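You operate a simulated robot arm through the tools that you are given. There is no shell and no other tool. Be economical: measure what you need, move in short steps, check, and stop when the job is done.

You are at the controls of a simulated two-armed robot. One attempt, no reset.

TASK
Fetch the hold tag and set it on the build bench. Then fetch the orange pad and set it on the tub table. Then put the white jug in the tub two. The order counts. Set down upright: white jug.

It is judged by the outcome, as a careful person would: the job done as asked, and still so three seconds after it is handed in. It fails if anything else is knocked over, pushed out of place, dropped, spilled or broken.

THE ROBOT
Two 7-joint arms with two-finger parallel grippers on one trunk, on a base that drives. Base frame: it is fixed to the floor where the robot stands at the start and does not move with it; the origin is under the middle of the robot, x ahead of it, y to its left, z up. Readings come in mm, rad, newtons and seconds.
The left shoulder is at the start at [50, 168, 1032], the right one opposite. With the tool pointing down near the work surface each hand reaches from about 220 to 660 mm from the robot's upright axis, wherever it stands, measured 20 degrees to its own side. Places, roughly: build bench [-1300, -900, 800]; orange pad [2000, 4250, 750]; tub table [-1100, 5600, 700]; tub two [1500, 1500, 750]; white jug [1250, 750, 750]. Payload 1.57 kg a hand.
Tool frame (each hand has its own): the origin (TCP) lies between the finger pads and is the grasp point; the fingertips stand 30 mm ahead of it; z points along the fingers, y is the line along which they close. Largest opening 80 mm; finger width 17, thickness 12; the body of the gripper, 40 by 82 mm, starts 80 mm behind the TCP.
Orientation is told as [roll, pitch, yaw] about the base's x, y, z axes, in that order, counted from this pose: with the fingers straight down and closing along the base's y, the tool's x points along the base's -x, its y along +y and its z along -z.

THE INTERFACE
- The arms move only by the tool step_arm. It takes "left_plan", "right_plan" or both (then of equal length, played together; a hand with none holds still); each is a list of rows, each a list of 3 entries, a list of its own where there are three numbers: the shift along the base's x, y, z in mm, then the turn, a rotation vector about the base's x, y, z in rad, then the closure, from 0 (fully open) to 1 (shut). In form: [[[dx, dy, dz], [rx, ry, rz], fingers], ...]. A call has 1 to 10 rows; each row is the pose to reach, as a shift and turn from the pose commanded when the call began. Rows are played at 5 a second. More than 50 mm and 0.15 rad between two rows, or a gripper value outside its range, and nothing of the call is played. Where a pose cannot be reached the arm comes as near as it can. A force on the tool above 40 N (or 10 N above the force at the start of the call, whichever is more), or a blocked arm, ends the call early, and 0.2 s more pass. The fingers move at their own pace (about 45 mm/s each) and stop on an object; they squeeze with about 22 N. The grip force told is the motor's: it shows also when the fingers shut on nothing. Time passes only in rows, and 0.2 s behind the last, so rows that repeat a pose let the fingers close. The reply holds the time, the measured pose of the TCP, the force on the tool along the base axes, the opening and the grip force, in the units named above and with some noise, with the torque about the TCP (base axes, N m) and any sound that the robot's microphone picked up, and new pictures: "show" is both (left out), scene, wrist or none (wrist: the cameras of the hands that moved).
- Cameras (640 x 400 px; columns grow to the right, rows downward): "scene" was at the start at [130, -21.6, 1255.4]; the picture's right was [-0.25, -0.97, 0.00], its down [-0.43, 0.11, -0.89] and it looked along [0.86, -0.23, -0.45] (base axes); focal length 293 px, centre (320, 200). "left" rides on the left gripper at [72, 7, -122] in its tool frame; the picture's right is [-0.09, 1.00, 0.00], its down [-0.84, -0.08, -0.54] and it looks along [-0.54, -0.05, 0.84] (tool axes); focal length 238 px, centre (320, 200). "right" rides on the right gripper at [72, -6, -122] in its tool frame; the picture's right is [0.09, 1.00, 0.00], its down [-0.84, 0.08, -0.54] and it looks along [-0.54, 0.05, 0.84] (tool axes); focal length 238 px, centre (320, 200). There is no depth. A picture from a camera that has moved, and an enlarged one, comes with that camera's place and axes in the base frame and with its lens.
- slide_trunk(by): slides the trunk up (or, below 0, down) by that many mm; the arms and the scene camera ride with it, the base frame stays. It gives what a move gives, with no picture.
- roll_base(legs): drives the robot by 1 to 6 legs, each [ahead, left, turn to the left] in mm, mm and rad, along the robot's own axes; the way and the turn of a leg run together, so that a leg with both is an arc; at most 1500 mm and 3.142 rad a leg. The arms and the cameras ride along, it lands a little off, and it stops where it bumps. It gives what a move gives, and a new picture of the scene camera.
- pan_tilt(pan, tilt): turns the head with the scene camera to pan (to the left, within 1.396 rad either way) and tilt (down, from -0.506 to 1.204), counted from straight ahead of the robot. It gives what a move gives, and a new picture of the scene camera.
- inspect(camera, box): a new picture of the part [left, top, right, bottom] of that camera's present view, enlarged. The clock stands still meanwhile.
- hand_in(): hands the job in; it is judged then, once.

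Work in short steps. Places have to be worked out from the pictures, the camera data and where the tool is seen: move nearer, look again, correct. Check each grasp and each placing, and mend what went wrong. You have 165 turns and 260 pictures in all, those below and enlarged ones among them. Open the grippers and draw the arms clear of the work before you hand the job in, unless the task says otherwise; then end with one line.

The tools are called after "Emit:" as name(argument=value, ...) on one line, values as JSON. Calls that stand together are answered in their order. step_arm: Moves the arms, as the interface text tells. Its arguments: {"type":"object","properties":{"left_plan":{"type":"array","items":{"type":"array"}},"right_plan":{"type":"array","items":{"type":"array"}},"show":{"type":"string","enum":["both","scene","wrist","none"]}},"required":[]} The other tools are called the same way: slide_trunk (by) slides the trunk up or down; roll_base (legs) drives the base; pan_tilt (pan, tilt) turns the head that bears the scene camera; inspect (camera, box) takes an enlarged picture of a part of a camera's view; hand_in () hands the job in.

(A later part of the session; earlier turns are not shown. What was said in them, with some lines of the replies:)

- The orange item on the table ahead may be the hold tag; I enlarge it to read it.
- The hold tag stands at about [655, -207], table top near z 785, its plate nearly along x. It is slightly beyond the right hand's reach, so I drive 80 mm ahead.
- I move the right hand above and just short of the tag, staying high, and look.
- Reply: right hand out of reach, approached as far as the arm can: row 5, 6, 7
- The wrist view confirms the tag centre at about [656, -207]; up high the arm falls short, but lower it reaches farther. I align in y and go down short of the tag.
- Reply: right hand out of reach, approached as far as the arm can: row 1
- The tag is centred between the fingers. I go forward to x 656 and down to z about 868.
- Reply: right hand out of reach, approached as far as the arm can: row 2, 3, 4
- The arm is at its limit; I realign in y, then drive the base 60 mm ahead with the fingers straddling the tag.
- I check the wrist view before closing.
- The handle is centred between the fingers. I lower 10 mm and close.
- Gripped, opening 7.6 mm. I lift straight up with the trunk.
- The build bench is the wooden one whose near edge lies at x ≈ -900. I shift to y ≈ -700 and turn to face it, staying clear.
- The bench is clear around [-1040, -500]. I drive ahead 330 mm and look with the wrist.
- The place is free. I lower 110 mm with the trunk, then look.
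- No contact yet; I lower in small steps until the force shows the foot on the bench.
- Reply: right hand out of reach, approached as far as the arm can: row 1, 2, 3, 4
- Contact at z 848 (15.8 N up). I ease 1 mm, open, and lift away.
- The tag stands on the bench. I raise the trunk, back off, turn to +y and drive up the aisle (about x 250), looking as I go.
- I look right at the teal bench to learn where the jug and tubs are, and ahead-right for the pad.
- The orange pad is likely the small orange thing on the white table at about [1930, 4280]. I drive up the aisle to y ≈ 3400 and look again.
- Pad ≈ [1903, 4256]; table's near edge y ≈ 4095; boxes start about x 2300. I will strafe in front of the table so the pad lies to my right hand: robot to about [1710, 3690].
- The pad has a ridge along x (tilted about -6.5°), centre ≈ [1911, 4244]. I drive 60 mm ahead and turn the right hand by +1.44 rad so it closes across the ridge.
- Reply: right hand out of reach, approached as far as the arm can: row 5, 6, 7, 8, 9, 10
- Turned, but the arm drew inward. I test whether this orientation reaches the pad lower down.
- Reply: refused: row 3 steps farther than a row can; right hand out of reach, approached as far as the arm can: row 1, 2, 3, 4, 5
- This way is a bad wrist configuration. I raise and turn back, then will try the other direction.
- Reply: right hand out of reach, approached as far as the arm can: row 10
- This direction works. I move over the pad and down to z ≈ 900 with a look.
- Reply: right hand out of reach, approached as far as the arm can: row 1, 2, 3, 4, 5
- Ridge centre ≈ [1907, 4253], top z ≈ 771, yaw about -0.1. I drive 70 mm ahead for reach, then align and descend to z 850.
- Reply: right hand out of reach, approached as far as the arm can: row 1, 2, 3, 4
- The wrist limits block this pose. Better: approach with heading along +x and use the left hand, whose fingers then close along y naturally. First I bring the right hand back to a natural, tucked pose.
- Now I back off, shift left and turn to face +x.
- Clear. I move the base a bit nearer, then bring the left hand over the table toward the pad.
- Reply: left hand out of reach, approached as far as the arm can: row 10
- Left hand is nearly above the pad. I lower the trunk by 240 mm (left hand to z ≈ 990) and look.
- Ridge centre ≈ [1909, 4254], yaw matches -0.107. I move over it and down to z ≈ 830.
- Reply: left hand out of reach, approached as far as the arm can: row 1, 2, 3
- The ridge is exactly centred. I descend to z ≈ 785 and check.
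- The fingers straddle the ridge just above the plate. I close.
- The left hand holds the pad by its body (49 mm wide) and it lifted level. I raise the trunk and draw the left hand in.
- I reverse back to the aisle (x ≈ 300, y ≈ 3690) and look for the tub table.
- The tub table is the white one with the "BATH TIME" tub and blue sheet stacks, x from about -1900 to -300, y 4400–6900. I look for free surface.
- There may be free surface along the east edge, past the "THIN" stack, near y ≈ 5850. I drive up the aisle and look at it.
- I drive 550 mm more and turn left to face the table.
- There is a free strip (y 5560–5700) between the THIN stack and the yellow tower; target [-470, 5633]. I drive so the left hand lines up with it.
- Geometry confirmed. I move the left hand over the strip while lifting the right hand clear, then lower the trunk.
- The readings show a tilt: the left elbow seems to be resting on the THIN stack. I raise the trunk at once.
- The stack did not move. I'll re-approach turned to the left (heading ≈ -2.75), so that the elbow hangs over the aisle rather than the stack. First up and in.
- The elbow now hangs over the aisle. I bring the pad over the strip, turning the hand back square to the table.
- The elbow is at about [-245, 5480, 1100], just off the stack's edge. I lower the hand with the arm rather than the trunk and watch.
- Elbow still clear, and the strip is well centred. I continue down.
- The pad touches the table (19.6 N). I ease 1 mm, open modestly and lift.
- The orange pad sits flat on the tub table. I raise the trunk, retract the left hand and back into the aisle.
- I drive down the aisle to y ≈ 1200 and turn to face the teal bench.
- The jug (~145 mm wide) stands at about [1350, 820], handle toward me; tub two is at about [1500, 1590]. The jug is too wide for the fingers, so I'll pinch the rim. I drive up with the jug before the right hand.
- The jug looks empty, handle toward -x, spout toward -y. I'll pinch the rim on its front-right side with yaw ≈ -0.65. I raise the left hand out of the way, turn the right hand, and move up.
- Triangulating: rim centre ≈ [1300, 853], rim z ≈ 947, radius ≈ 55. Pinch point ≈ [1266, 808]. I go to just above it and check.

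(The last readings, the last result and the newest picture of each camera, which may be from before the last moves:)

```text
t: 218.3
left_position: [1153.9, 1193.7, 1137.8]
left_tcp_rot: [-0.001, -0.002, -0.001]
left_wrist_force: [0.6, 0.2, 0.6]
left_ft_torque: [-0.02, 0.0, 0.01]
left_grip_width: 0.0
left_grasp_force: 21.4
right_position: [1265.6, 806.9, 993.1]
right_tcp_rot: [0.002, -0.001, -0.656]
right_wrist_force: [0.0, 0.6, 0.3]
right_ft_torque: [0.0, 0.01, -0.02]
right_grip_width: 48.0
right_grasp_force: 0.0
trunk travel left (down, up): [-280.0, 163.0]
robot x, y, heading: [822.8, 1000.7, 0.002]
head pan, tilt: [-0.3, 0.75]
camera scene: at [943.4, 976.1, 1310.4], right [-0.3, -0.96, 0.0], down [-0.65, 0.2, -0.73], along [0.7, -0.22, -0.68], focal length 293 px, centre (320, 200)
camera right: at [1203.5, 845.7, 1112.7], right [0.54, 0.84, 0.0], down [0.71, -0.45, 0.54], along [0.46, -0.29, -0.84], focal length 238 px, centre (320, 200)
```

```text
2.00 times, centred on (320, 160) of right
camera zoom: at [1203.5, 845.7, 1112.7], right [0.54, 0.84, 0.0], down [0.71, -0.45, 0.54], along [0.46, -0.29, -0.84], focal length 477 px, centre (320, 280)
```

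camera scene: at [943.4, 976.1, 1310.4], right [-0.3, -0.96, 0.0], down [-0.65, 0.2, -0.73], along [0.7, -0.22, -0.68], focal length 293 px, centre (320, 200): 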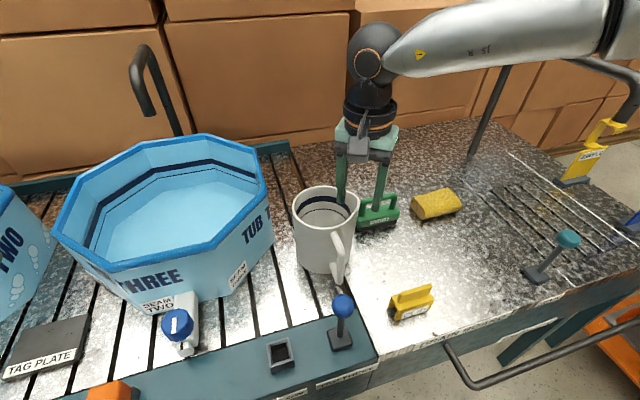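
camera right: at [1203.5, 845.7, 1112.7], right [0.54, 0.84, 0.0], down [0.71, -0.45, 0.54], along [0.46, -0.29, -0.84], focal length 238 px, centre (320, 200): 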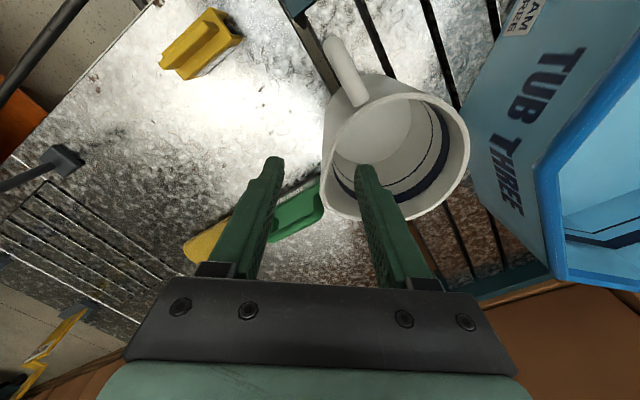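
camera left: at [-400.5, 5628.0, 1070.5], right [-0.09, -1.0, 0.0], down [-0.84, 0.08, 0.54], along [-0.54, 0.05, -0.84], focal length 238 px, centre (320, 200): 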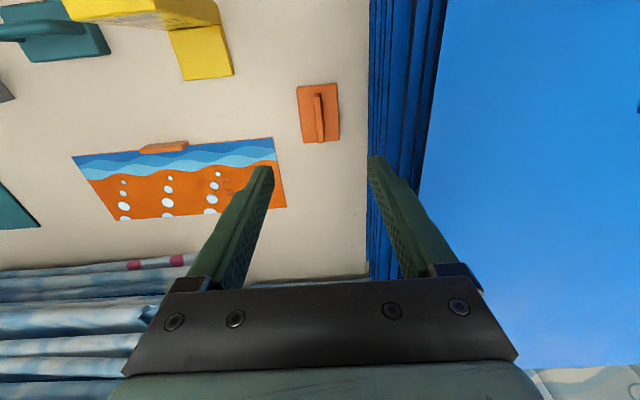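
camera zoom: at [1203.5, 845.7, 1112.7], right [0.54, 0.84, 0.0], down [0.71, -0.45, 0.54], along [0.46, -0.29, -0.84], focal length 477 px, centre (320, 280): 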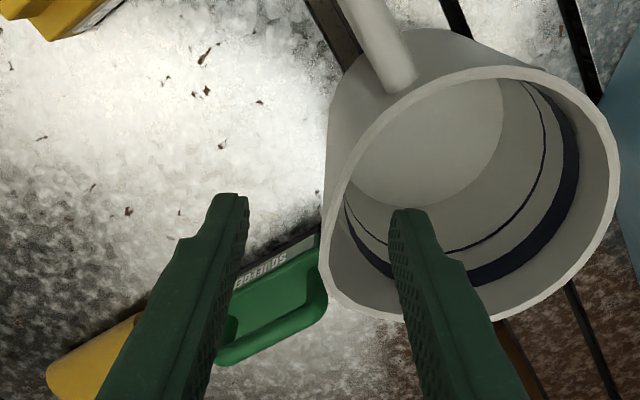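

Fine fit: rim centre [1301, 853], outer radius 52. I shift +5, +6 mm and descend so the tips go about 40 mm below the rim.

Emit:
step_arm(right_plan=[[[5, 6, 0], [0, 0, 0], 0.4], [[5, 6, -25], [0, 0, 0], 0.4], [[5, 6, -45], [0, 0, 0], 0.4], [[5, 6, -57], [0, 0, 0], 0.4], [[5, 6, -57], [0, 0, 0], 0.4]])

Emit:
inspect(camera="scene", box=[270, 130, 430, 300])

```text
t: 219.5
left_position: [1153.7, 1193.9, 1137.9]
left_tcp_rot: [0.0, -0.001, 0.0]
left_wrist_force: [0.9, 0.1, 0.3]
left_ft_torque: [-0.02, 0.01, -0.04]
left_grip_width: 0.2
left_grasp_force: 21.4
right_position: [1270.6, 814.4, 936.7]
right_tcp_rot: [0.002, 0.001, -0.656]
right_wrist_force: [0.0, 0.4, -0.6]
right_ft_torque: [-0.01, 0.03, -0.02]
right_grip_width: 47.9
right_grasp_force: 0.1
trunk travel left (down, up): [-280.0, 163.0]
robot x, y, heading: [822.5, 998.2, -0.002]
head pan, tilt: [-0.3, 0.75]
camera scene: at [943.3, 976.1, 1310.4], right [-0.3, -0.96, 0.0], down [-0.65, 0.2, -0.73], along [0.7, -0.22, -0.68], focal length 293 px, centre (320, 200)
camera right: at [1208.9, 852.0, 1056.1], right [0.53, 0.84, 0.0], down [0.71, -0.45, 0.54], along [0.46, -0.29, -0.84], focal length 238 px, centre (320, 200)
```

scene: 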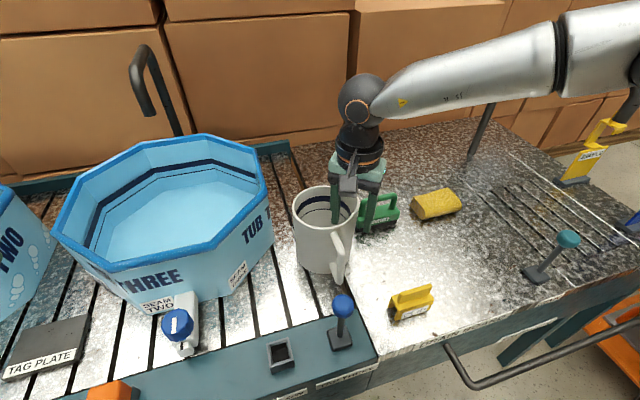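
right: 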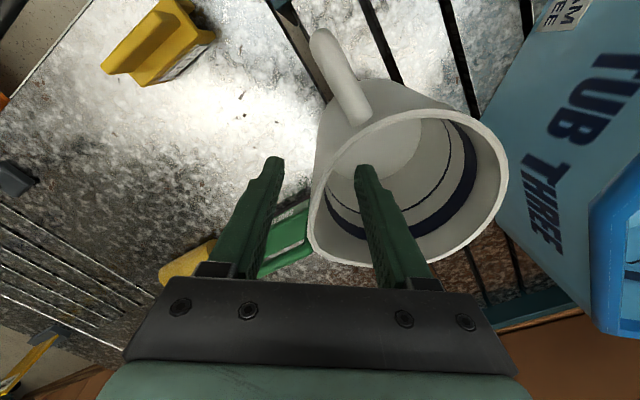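

```text
2.35 times, centred on (350, 215) of scene
camera zoom: at [943.3, 976.1, 1310.4], right [-0.3, -0.96, 0.0], down [-0.65, 0.2, -0.73], along [0.7, -0.22, -0.68], focal length 689 px, centre (249, 165)
```

zoom: 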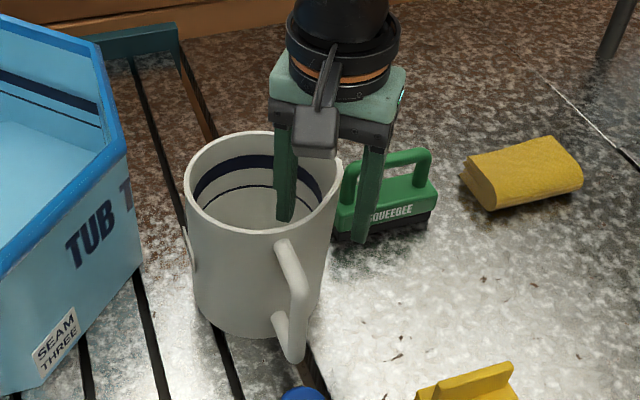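

Inner finger is in the jug, outer one outside. I close on the wall.

Emit:
step_arm(right_plan=[[[0, 0, 0], [0, 0, 0], 0.6], [[0, 0, 0], [0, 0, 0], 0.75], [[0, 0, 0], [0, 0, 0], 0.85], [[0, 0, 0], [0, 0, 0], 1], [[0, 0, 0], [0, 0, 0], 1], [[0, 0, 0], [0, 0, 0], 1]])

```text
t: 220.9
left_position: [1152.8, 1193.9, 1137.9]
left_tcp_rot: [-0.001, -0.003, 0.0]
left_wrist_force: [-0.3, -0.1, 0.4]
left_ft_torque: [0.0, -0.03, 0.0]
left_grip_width: 0.0
left_grasp_force: 21.0
right_position: [1271.2, 813.1, 936.8]
right_tcp_rot: [0.001, -0.001, -0.657]
right_wrist_force: [0.1, -1.0, 0.2]
right_ft_torque: [-0.08, 0.08, 0.01]
right_grip_width: 7.0
right_grasp_force: 21.9
trunk travel left (down, up): [-280.0, 163.0]
robot x, y, heading: [822.4, 996.5, 0.005]
head pan, tilt: [-0.3, 0.75]
camera scene: at [943.3, 976.1, 1310.4], right [-0.3, -0.96, 0.0], down [-0.65, 0.2, -0.73], along [0.7, -0.22, -0.68], focal length 293 px, centre (320, 200)
camera right: at [1209.0, 851.9, 1056.3], right [0.53, 0.84, 0.0], down [0.71, -0.45, 0.54], along [0.46, -0.29, -0.84], focal length 238 px, centre (320, 200)
```

scene: 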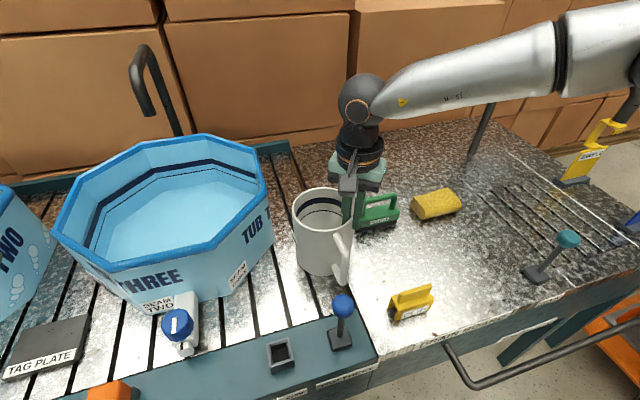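
right: 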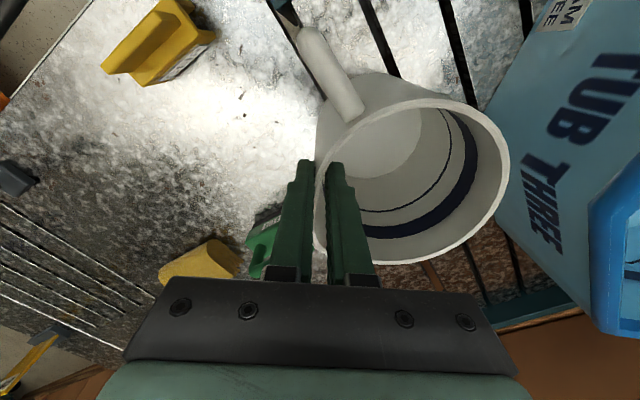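

Wall gripped (7 mm). I lift 20 mm and check whether the jug stays upright.

Emit:
step_arm(right_plan=[[[0, 0, 5], [0, 0, 0], 1], [[0, 0, 12], [0, 0, 0], 1], [[0, 0, 20], [0, 0, 0], 1], [[0, 0, 20], [0, 0, 0], 1]])

Emit:
inspect(camera="scene", box=[270, 130, 430, 300])

```text
t: 221.9
left_position: [1153.6, 1194.1, 1137.9]
left_tcp_rot: [0.0, -0.002, 0.0]
left_wrist_force: [0.5, 0.4, 0.6]
left_ft_torque: [-0.02, -0.02, 0.01]
left_grip_width: 0.1
left_grasp_force: 21.0
right_position: [1271.8, 814.4, 957.2]
right_tcp_rot: [0.001, 0.001, -0.656]
right_wrist_force: [-0.4, 0.4, -1.0]
right_ft_torque: [-0.08, 0.04, 0.03]
right_grip_width: 6.9
right_grasp_force: 22.1
trunk travel left (down, up): [-280.0, 163.0]
robot x, y, heading: [826.4, 999.4, -0.004]
head pan, tilt: [-0.3, 0.75]
camera scene: at [943.5, 976.0, 1310.4], right [-0.3, -0.96, 0.0], down [-0.65, 0.2, -0.73], along [0.7, -0.22, -0.68], focal length 293 px, centre (320, 200)
camera right: at [1209.0, 852.6, 1077.3], right [0.53, 0.85, 0.0], down [0.71, -0.45, 0.54], along [0.46, -0.29, -0.84], focal length 238 px, centre (320, 200)
```

scene: 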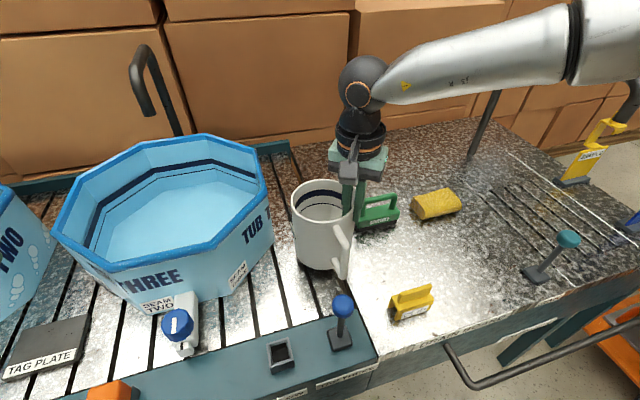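
right: 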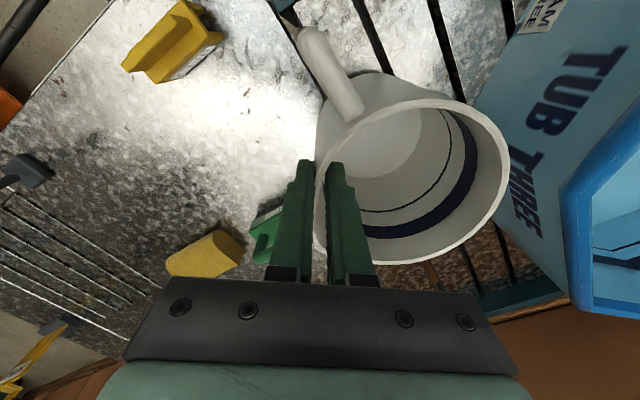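

```text
2.35 times, centred on (350, 215) of scene
camera zoom: at [943.5, 976.0, 1310.4], right [-0.3, -0.96, 0.0], down [-0.65, 0.2, -0.73], along [0.7, -0.22, -0.68], focal length 689 px, centre (249, 165)
```

zoom: 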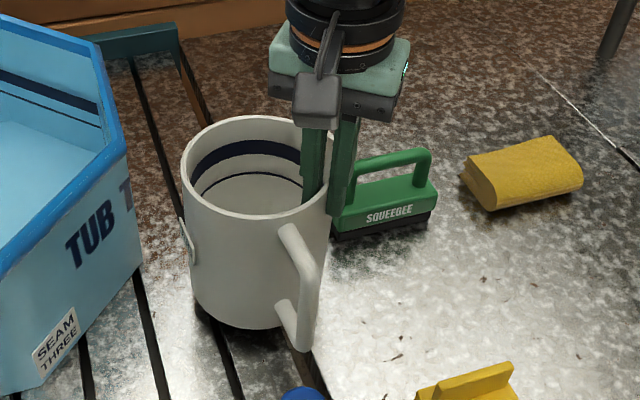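

The jug hangs upright and light. I raise with the trunk, back away 250 mm, strafe left 700 mm, and look at tub two.

Emit:
slide_trunk(by=160)

Emit:
roll_base(legs=[[-250, 0, 0], [0, 720, 0]])

Emit:
pan_tilt(pan=-0.1, tilt=0.65)

```text
t: 223.7
left_position: [1152.4, 1193.6, 1298.5]
left_tcp_rot: [0.001, -0.001, 0.0]
left_wrist_force: [0.5, -0.2, -0.7]
left_ft_torque: [0.02, 0.0, -0.03]
left_grip_width: 0.1
left_grasp_force: 21.5
right_position: [1271.0, 814.4, 1115.8]
right_tcp_rot: [0.002, 0.002, -0.656]
right_wrist_force: [-0.1, 0.6, -2.4]
right_ft_torque: [-0.11, 0.01, 0.01]
right_grip_width: 7.0
right_grasp_force: 21.5
trunk travel left (down, up): [-440.0, 3.0]
robot x, y, heading: [823.0, 995.8, -0.003]
head pan, tilt: [-0.3, 0.75]
```

```text
t: 231.9
left_position: [894.4, 1922.8, 1297.3]
left_tcp_rot: [0.0, -0.002, 0.01]
left_wrist_force: [0.3, -0.4, 0.8]
left_ft_torque: [0.03, 0.02, 0.01]
left_grip_width: 0.1
left_grasp_force: 21.2
right_position: [1015.9, 1544.1, 1117.0]
right_tcp_rot: [0.002, -0.001, -0.644]
right_wrist_force: [0.4, 0.3, -1.8]
right_ft_torque: [-0.09, 0.06, -0.01]
right_grip_width: 6.7
right_grasp_force: 22.4
trunk travel left (down, up): [-440.0, 3.0]
robot x, y, heading: [564.7, 1724.8, 0.009]
head pan, tilt: [-0.3, 0.75]
camera scene: at [687.0, 1703.2, 1470.4], right [-0.29, -0.96, 0.0], down [-0.65, 0.2, -0.73], along [0.7, -0.21, -0.68], focal length 293 px, centre (320, 200)
```

scene: 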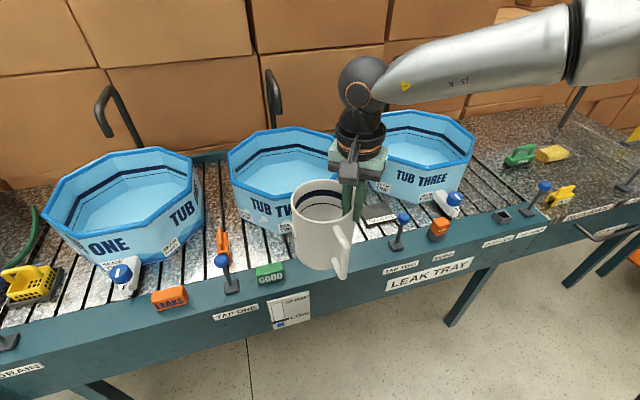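

```text
t: 232.7
left_position: [894.6, 1922.1, 1299.0]
left_tcp_rot: [-0.001, -0.001, 0.007]
left_wrist_force: [0.0, 0.8, -1.2]
left_ft_torque: [-0.03, 0.0, 0.0]
left_grip_width: 0.0
left_grasp_force: 21.3
right_position: [1016.0, 1545.6, 1116.7]
right_tcp_rot: [0.002, 0.0, -0.647]
right_wrist_force: [0.7, -0.4, -1.1]
right_ft_torque: [-0.06, 0.03, -0.04]
right_grip_width: 6.9
right_grasp_force: 21.9
trunk travel left (down, up): [-440.0, 3.0]
robot x, y, heading: [561.8, 1724.1, 0.014]
head pan, tilt: [-0.099, 0.649]
camera scene: at [694.0, 1719.0, 1479.0], right [-0.09, -1.0, 0.0], down [-0.6, 0.05, -0.8], along [0.79, -0.07, -0.6], focal length 293 px, centre (320, 200)
```

scene: 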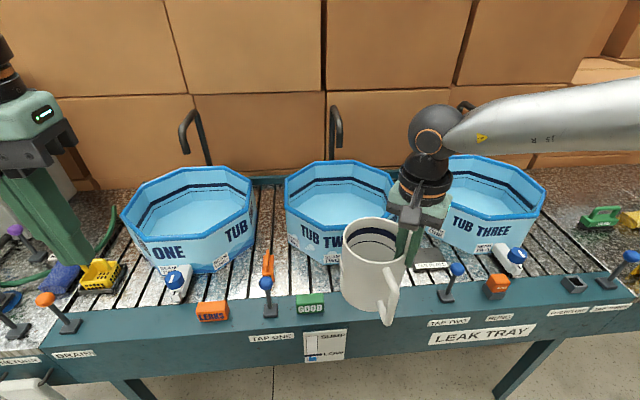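

Tub two's centre ≈ [1440, 1585], rim z ≈ 930–957. I raise the right hand 70 mm more, then drive 300 mm ahead.

Emit:
step_arm(right_plan=[[[0, 0, 25], [0, 0, 0], 1], [[0, 0, 50], [0, 0, 0], 1], [[0, 0, 70], [0, 0, 0], 1], [[0, 0, 70], [0, 0, 0], 1]], show="none")

Emit:
roll_base(legs=[[300, 0, -0.01]])

Emit:
inspect(camera="right", box=[0, 0, 640, 400])

```text
t: 233.7
left_position: [893.7, 1922.5, 1300.2]
left_tcp_rot: [-0.001, -0.002, 0.01]
left_wrist_force: [-0.2, 0.4, -0.5]
left_ft_torque: [0.0, -0.01, 0.04]
left_grip_width: 0.0
left_grasp_force: 21.6
right_position: [1016.4, 1543.9, 1186.6]
right_tcp_rot: [0.002, 0.001, -0.647]
right_wrist_force: [0.4, 0.5, -1.6]
right_ft_torque: [-0.08, 0.03, 0.0]
right_grip_width: 7.1
right_grasp_force: 22.1
trunk travel left (down, up): [-440.0, 3.0]
robot x, y, heading: [565.9, 1723.8, 0.012]
head pan, tilt: [-0.099, 0.649]
```

```text
t: 235.7
left_position: [1200.9, 1920.2, 1298.7]
left_tcp_rot: [0.0, -0.001, 0.0]
left_wrist_force: [0.1, 0.6, 0.1]
left_ft_torque: [0.01, -0.03, 0.01]
left_grip_width: 0.1
left_grasp_force: 21.3
right_position: [1318.5, 1544.0, 1187.0]
right_tcp_rot: [0.003, 0.001, -0.654]
right_wrist_force: [0.1, 0.2, -2.2]
right_ft_torque: [-0.08, 0.08, 0.01]
right_grip_width: 7.2
right_grasp_force: 21.8
trunk travel left (down, up): [-440.0, 3.0]
robot x, y, heading: [869.1, 1725.9, -0.001]
head pan, tilt: [-0.099, 0.649]
camera scene: at [997.4, 1719.8, 1478.9], right [-0.1, -1.0, 0.0], down [-0.6, 0.06, -0.8], along [0.79, -0.08, -0.61], focal length 293 px, centre (320, 200)
```

scene: 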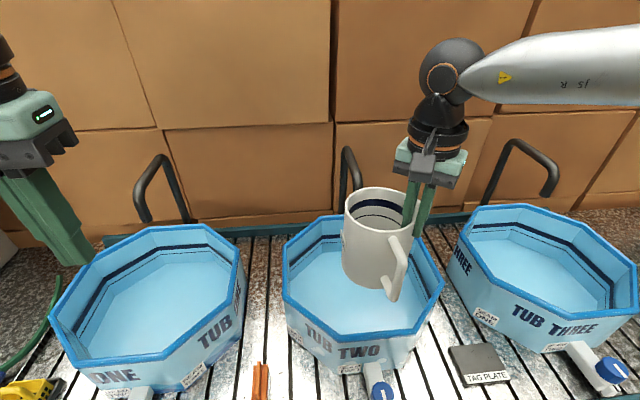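

```text
1.00 times, centred on (320, 200) of right (not enlarged: the box is as wide or as high as the picture)
camera zoom: at [1255.4, 1581.3, 1306.5], right [0.53, 0.85, 0.0], down [0.71, -0.45, 0.54], along [0.46, -0.29, -0.84], focal length 238 px, centre (320, 200)
```

zoom: 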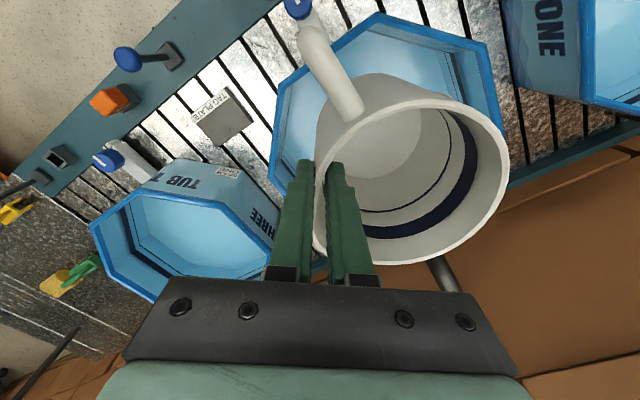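

Tub two's centre ≈ [1425, 1590], rim z ≈ 955; the jug's bottom is ~100 mm above it. I extend the hand to put the jug axis over the centre.

Emit:
step_arm(right_plan=[[[25, 2, 0], [0, 0, 0], 1], [[50, 5, 0], [0, 0, 0], 1], [[76, 7, 0], [0, 0, 0], 1], [[76, 7, 0], [0, 0, 0], 1]])

```text
t: 236.7
left_position: [1198.6, 1921.4, 1298.5]
left_tcp_rot: [0.0, -0.001, 0.0]
left_wrist_force: [-0.5, -0.1, 0.8]
left_ft_torque: [0.03, 0.02, 0.04]
left_grip_width: 0.0
left_grasp_force: 21.3
right_position: [1376.3, 1532.3, 1185.5]
right_tcp_rot: [0.0, 0.001, -0.655]
right_wrist_force: [0.5, 0.4, -2.3]
right_ft_torque: [-0.08, 0.06, -0.03]
right_grip_width: 6.8
right_grasp_force: 22.3
right hand out of reach, approached as far as the arm can: row 2, 3, 4
trunk travel left (down, up): [-440.0, 3.0]
robot x, y, heading: [872.4, 1728.3, 0.005]
head pan, tilt: [-0.099, 0.649]
camera scene: at [997.0, 1719.9, 1479.0], right [-0.1, -1.0, 0.0], down [-0.6, 0.06, -0.8], along [0.79, -0.08, -0.6], focal length 293 px, centre (320, 200)
camera right: at [1313.1, 1571.3, 1305.6], right [0.53, 0.85, 0.0], down [0.71, -0.45, 0.54], along [0.46, -0.29, -0.84], focal length 238 px, centre (320, 200)
```

scene: 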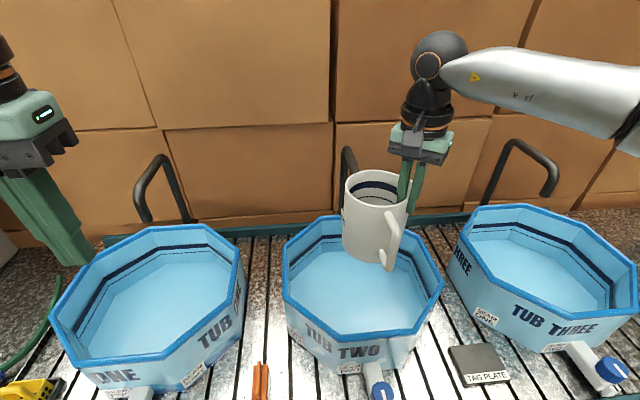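
right: 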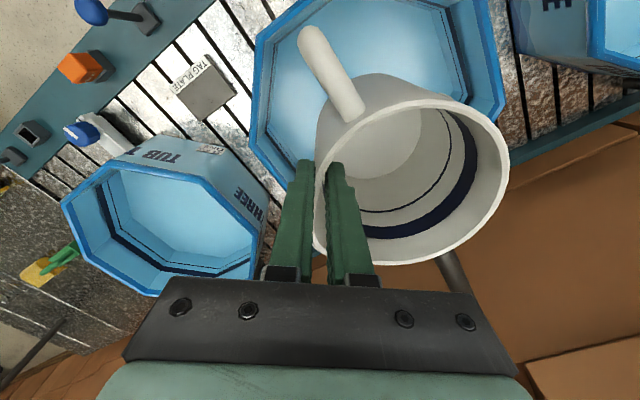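

I strafe the base 18 mm left and 10 ahead to centre it, then lower the trunk 130 mm and look.

Emit:
roll_base(legs=[[15, 19, -0.004]])

Emit:
slide_trunk(by=-130)

Emit:
inspect(camera="scene", box=[240, 80, 520, 360])

Emit:
inspect(camera="right", box=[0, 0, 640, 400])

```text
t: 237.6
left_position: [1215.5, 1939.7, 1298.3]
left_tcp_rot: [0.001, -0.001, -0.003]
left_wrist_force: [0.1, 1.0, 0.4]
left_ft_torque: [-0.04, 0.01, 0.01]
left_grip_width: 0.0
left_grasp_force: 21.4
right_position: [1389.2, 1550.0, 1185.3]
right_tcp_rot: [0.002, 0.001, -0.662]
right_wrist_force: [1.0, 0.9, -2.0]
right_ft_torque: [-0.07, 0.07, 0.0]
right_grip_width: 6.9
right_grasp_force: 22.2
trunk travel left (down, up): [-440.0, 3.0]
robot x, y, heading: [886.6, 1745.8, -0.001]
head pan, tilt: [-0.099, 0.649]
camera scene: at [1012.0, 1738.3, 1478.9], right [-0.1, -0.99, 0.0], down [-0.6, 0.06, -0.8], along [0.79, -0.08, -0.6], focal length 293 px, centre (320, 200)
```

scene: 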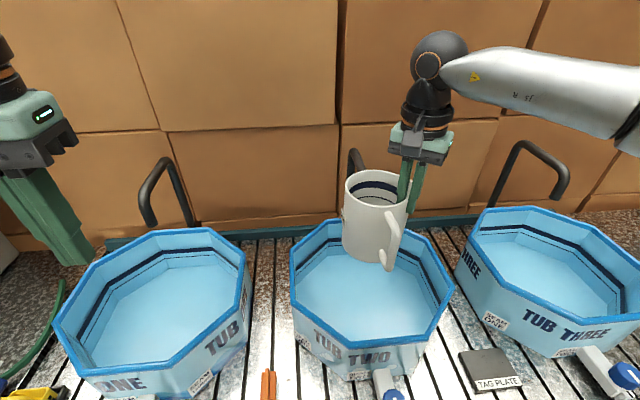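

```text
t: 239.2
left_position: [1215.5, 1938.7, 1168.3]
left_tcp_rot: [0.0, -0.003, -0.003]
left_wrist_force: [0.0, 0.2, 0.6]
left_ft_torque: [-0.02, -0.03, -0.01]
left_grip_width: 0.0
left_grasp_force: 21.3
right_position: [1388.8, 1550.1, 1055.8]
right_tcp_rot: [0.003, 0.0, -0.659]
right_wrist_force: [0.2, 0.4, -1.4]
right_ft_torque: [-0.05, 0.02, 0.0]
right_grip_width: 6.8
right_grasp_force: 21.9
trunk travel left (down, up): [-310.0, 133.0]
robot x, y, heading: [880.2, 1746.7, 0.002]
head pan, tilt: [-0.099, 0.649]
```

```text
1.43 times, centred on (380, 220) of scene
camera zoom: at [1011.3, 1737.7, 1349.1], right [-0.1, -0.99, 0.0], down [-0.6, 0.06, -0.8], along [0.79, -0.08, -0.6], focal length 418 px, centre (234, 171)
```

zoom: 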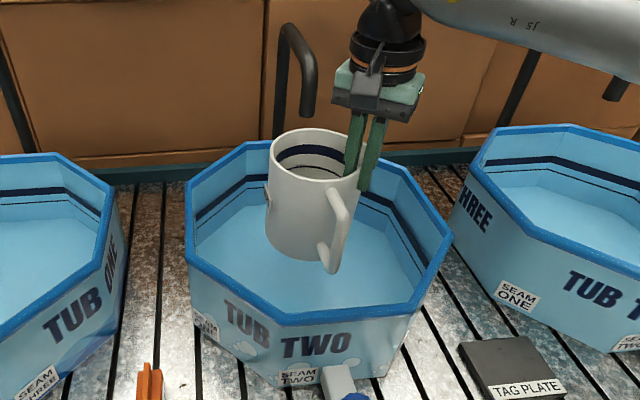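

```text
1.00 times, centred on (320, 200) of right (not enlarged: the box is as wide or as high as the picture)
camera zoom: at [1326.6, 1588.0, 1175.9], right [0.54, 0.84, 0.0], down [0.71, -0.45, 0.54], along [0.46, -0.29, -0.84], focal length 238 px, centre (320, 200)
```

zoom: 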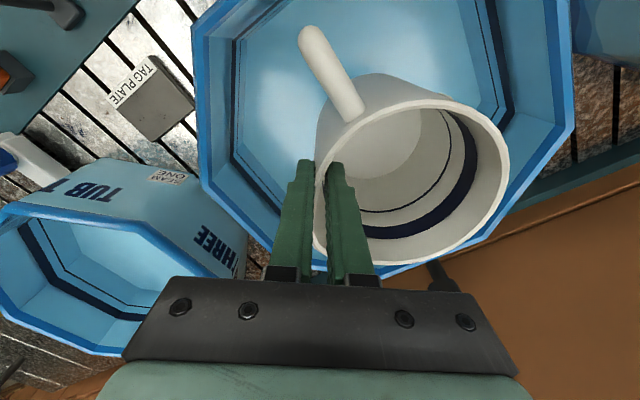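

The jug is inside tub two's outline with clearance. I lower 60 mm with the trunk, then creep down with the arm until it touches.

Emit:
slide_trunk(by=-60)

Emit:
step_arm(right_plan=[[[0, 0, -5], [0, 0, 0], 1], [[0, 0, -10], [0, 0, 0], 1], [[0, 0, -15], [0, 0, 0], 1], [[0, 0, -20], [0, 0, 0], 1], [[0, 0, -20], [0, 0, 0], 1]])

```text
t: 240.2
left_position: [1214.2, 1937.5, 1108.5]
left_tcp_rot: [-0.001, -0.003, -0.004]
left_wrist_force: [0.7, 0.6, -0.5]
left_ft_torque: [0.0, -0.02, -0.02]
left_grip_width: 0.0
left_grasp_force: 21.1
right_position: [1388.8, 1548.5, 995.8]
right_tcp_rot: [0.003, 0.001, -0.661]
right_wrist_force: [0.2, 0.1, -1.2]
right_ft_torque: [-0.04, -0.01, 0.01]
right_grip_width: 6.9
right_grasp_force: 21.9
trunk travel left (down, up): [-250.0, 193.0]
robot x, y, heading: [884.5, 1742.0, 0.005]
head pan, tilt: [-0.099, 0.649]
```

```text
t: 241.4
left_position: [1213.7, 1938.5, 1108.8]
left_tcp_rot: [-0.001, -0.003, -0.004]
left_wrist_force: [0.1, -0.2, 0.0]
left_ft_torque: [-0.02, 0.04, -0.03]
left_grip_width: 0.0
left_grasp_force: 21.5
right_position: [1386.8, 1550.4, 975.3]
right_tcp_rot: [0.003, 0.001, -0.66]
right_wrist_force: [-0.8, -0.1, -1.2]
right_ft_torque: [-0.06, 0.08, 0.0]
right_grip_width: 6.9
right_grasp_force: 22.3
trunk travel left (down, up): [-250.0, 193.0]
robot x, y, heading: [881.5, 1743.5, -0.004]
head pan, tilt: [-0.099, 0.649]
camera scene: at [1011.4, 1737.7, 1289.0], right [-0.1, -0.99, 0.0], down [-0.6, 0.06, -0.8], along [0.79, -0.08, -0.6], focal length 293 px, centre (320, 200)
camera right: at [1326.1, 1587.9, 1095.1], right [0.54, 0.84, 0.0], down [0.71, -0.45, 0.54], along [0.46, -0.29, -0.84], focal length 238 px, centre (320, 200)
```

scene: 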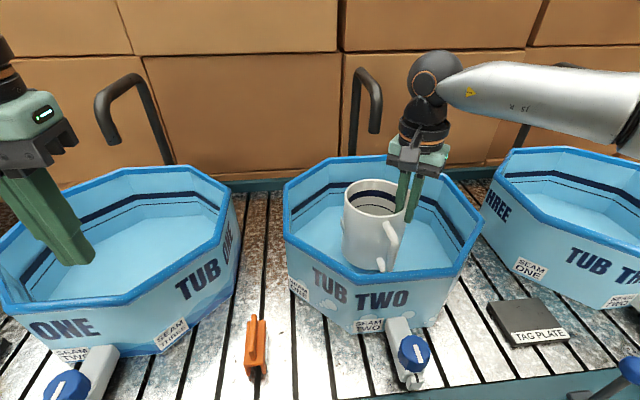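
right: 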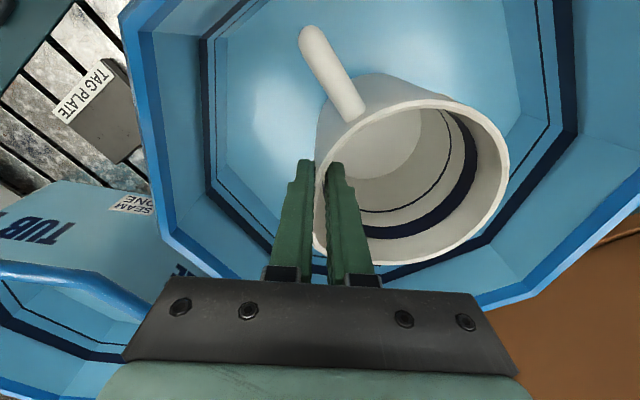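

Emit:
step_arm(right_plan=[[[0, 0, -4], [0, 0, 0], 1], [[0, 0, -8], [0, 0, 0], 1], [[0, 0, -12], [0, 0, 0], 1], [[0, 0, -16], [0, 0, 0], 1], [[0, 0, -20], [0, 0, 0], 1], [[0, 0, -24], [0, 0, 0], 1]], show="scene")

```text
t: 242.8
left_position: [1214.3, 1938.7, 1108.1]
left_tcp_rot: [0.001, -0.001, -0.004]
left_wrist_force: [-0.2, 0.3, 0.6]
left_ft_torque: [-0.01, 0.01, 0.01]
left_grip_width: 0.2
left_grasp_force: 21.4
right_position: [1389.7, 1549.7, 951.3]
right_tcp_rot: [0.002, 0.001, -0.66]
right_wrist_force: [-0.1, -0.1, -0.7]
right_ft_torque: [-0.08, 0.03, 0.0]
right_grip_width: 7.1
right_grasp_force: 21.4
trunk travel left (down, up): [-250.0, 193.0]
robot x, y, heading: [885.7, 1743.3, -0.002]
head pan, tilt: [-0.099, 0.649]
camera scene: at [1011.4, 1737.7, 1289.0], right [-0.1, -0.99, 0.0], down [-0.6, 0.06, -0.8], along [0.79, -0.08, -0.6], focal length 293 px, centre (320, 200)
```

scene: 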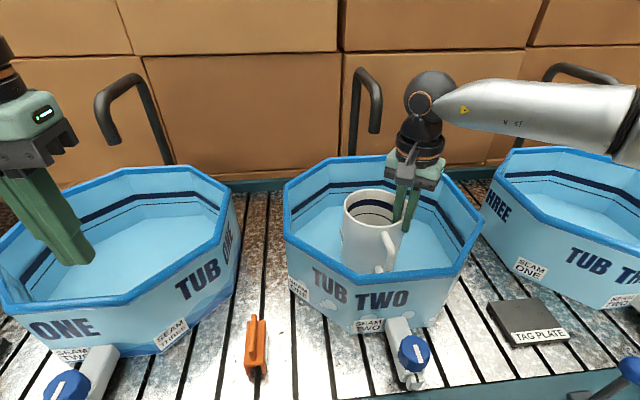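

Emit:
step_arm(right_plan=[[[0, 0, -3], [0, 0, 0], 1], [[0, 0, -6], [0, 0, 0], 1], [[0, 0, -9], [0, 0, 0], 1], [[0, 0, -11], [0, 0, 0], 1]], show="none")

```text
t: 243.8
left_position: [1214.3, 1938.5, 1109.4]
left_tcp_rot: [-0.001, -0.003, -0.004]
left_wrist_force: [-0.4, 0.6, -0.6]
left_ft_torque: [-0.03, -0.01, 0.01]
left_grip_width: 0.0
left_grasp_force: 21.8
right_position: [1387.7, 1550.1, 942.1]
right_tcp_rot: [0.006, -0.005, -0.661]
right_wrist_force: [0.2, -5.2, 17.2]
right_ft_torque: [-0.33, 0.26, 0.0]
right_grip_width: 7.3
right_grasp_force: 21.8
trunk travel left (down, up): [-250.0, 193.0]
robot x, y, heading: [881.2, 1744.2, -0.004]
head pan, tilt: [-0.099, 0.649]
```

The jug's base touches the tub floor (17 N). I ease 2 mm, open slowly, and lift straight out.

Emit:
step_arm(right_plan=[[[0, 0, 2], [0, 0, 0], 1], [[0, 0, 2], [0, 0, 0], 0.8], [[0, 0, 2], [0, 0, 0], 0.55], [[0, 0, 2], [0, 0, 0], 0.5], [[0, 0, 2], [0, 0, 0], 0.5]])

```text
t: 245.0
left_position: [1214.5, 1939.1, 1108.0]
left_tcp_rot: [0.0, -0.001, -0.004]
left_wrist_force: [0.3, 0.5, -0.2]
left_ft_torque: [-0.01, -0.02, 0.0]
left_grip_width: 0.0
left_grasp_force: 21.5
right_position: [1388.2, 1550.0, 943.6]
right_tcp_rot: [0.002, 0.0, -0.66]
right_wrist_force: [-0.6, 0.1, 0.4]
right_ft_torque: [0.01, -0.02, -0.02]
right_grip_width: 39.9
right_grasp_force: 0.1
trunk travel left (down, up): [-250.0, 193.0]
robot x, y, heading: [883.8, 1743.6, 0.0]
head pan, tilt: [-0.099, 0.649]
camera scene: at [1011.3, 1737.7, 1289.0], right [-0.1, -0.99, 0.0], down [-0.6, 0.06, -0.8], along [0.79, -0.08, -0.6], focal length 293 px, centre (320, 200)
camera right: at [1326.4, 1588.1, 1062.3], right [0.54, 0.84, 0.0], down [0.71, -0.45, 0.54], along [0.46, -0.29, -0.84], focal length 238 px, centre (320, 200)
```

scene: 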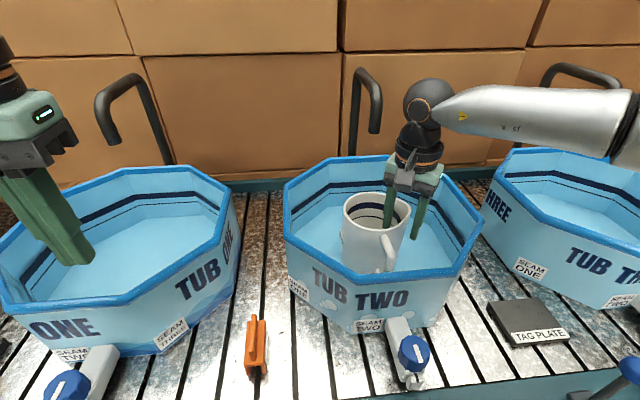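
right: 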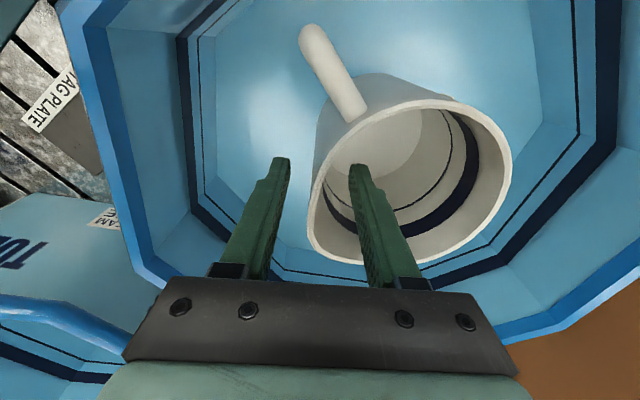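

Released cleanly. I lift the hand straight up with the trunk, then back the base away and look.

Emit:
slide_trunk(by=180)

Emit:
roll_base(legs=[[-350, 0, 0]])

Emit:
inspect(camera="scene", box=[220, 130, 480, 330])

```text
t: 247.0
left_position: [1214.8, 1938.3, 1287.9]
left_tcp_rot: [-0.001, -0.001, -0.005]
left_wrist_force: [0.6, 0.4, 0.1]
left_ft_torque: [0.0, 0.0, 0.01]
left_grip_width: 0.0
left_grasp_force: 21.2
right_position: [1387.9, 1548.8, 1121.9]
right_tcp_rot: [0.001, -0.001, -0.659]
right_wrist_force: [0.8, 1.2, 0.5]
right_ft_torque: [-0.04, -0.01, -0.02]
right_grip_width: 40.2
right_grasp_force: 0.0
trunk travel left (down, up): [-430.0, 13.0]
robot x, y, heading: [881.2, 1739.7, -0.003]
head pan, tilt: [-0.099, 0.649]
```

```text
t: 249.2
left_position: [867.4, 1938.7, 1288.1]
left_tcp_rot: [0.0, -0.003, -0.006]
left_wrist_force: [-0.4, 0.1, -1.6]
left_ft_torque: [-0.02, 0.0, 0.01]
left_grip_width: 0.0
left_grasp_force: 21.1
right_position: [1041.8, 1549.7, 1122.5]
right_tcp_rot: [0.004, 0.0, -0.663]
right_wrist_force: [0.4, 0.0, 0.0]
right_ft_torque: [0.02, -0.01, 0.01]
right_grip_width: 39.6
right_grasp_force: 0.0
trunk travel left (down, up): [-430.0, 13.0]
robot x, y, heading: [537.6, 1744.1, -0.006]
head pan, tilt: [-0.099, 0.649]
camera scene: at [664.6, 1738.7, 1469.1], right [-0.1, -0.99, 0.0], down [-0.6, 0.06, -0.8], along [0.79, -0.08, -0.6], focal length 293 px, centre (320, 200)
```

scene: 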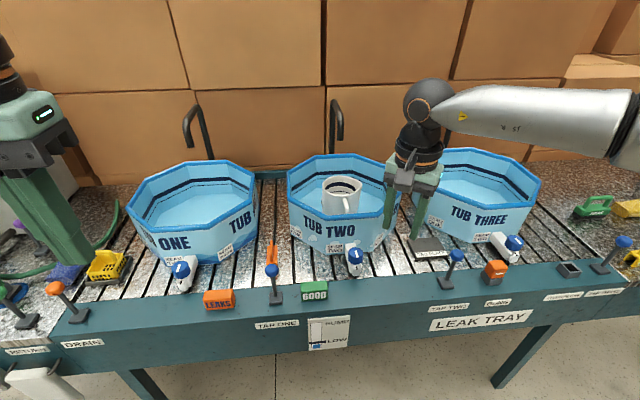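

```text
2.00 times, centred on (350, 230) of scene
camera zoom: at [664.6, 1738.7, 1469.1], right [-0.1, -0.99, 0.0], down [-0.6, 0.06, -0.8], along [0.79, -0.08, -0.6], focal length 586 px, centre (260, 140)
```

zoom: 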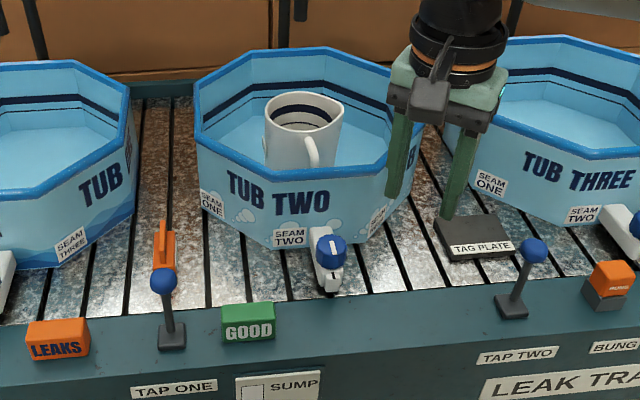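

The jug stands upright in tub two and nothing else has moved. I open both grippers fully, then hand in.

Emit:
step_arm(left_plan=[[[0, 0, 0], [0, 0, 0], 0.5], [[0, 0, 0], [0, 0, 0], 0], [[0, 0, 0], [0, 0, 0], 0], [[0, 0, 0], [0, 0, 0], 0], [[0, 0, 0], [0, 0, 0], 0]], right_plan=[[[-30, 0, 0], [0, 0, 0], 0.3], [[-60, 0, 0], [0, 0, 0], 0], [[-90, 0, 0], [0, 0, 0], 0], [[-90, 0, 0], [0, 0, 0], 0], [[-90, 0, 0], [0, 0, 0], 0]], show="scene")

Emit:
hand_in()

```text
t: 250.4
left_position: [869.4, 1938.7, 1288.9]
left_tcp_rot: [0.0, -0.003, -0.007]
left_wrist_force: [-0.5, 0.1, 0.4]
left_ft_torque: [-0.02, 0.01, 0.01]
left_grip_width: 80.0
left_grasp_force: 0.0
right_position: [950.3, 1550.0, 1122.8]
right_tcp_rot: [0.004, 0.001, -0.664]
right_wrist_force: [1.1, 0.6, 0.1]
right_ft_torque: [0.0, 0.0, -0.01]
right_grip_width: 80.3
right_grasp_force: 0.1
trunk travel left (down, up): [-430.0, 13.0]
robot x, y, heading: [536.6, 1741.7, -0.005]
head pan, tilt: [-0.099, 0.649]
camera scene: at [664.9, 1738.7, 1469.1], right [-0.1, -0.99, 0.0], down [-0.6, 0.06, -0.8], along [0.79, -0.08, -0.6], focal length 293 px, centre (320, 200)
```

scene: 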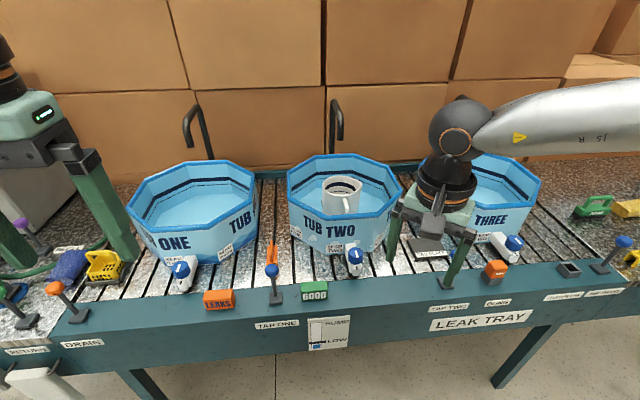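

```text
The job is handed in.
```

All three were placed in the order asked: the hold tag is on the build bench, the orange pad on the tub table, and the white jug upright in tub two. My left arm briefly pressed on the "THIN" sheet stack on the tub table, but the stack looked unmoved afterwards.
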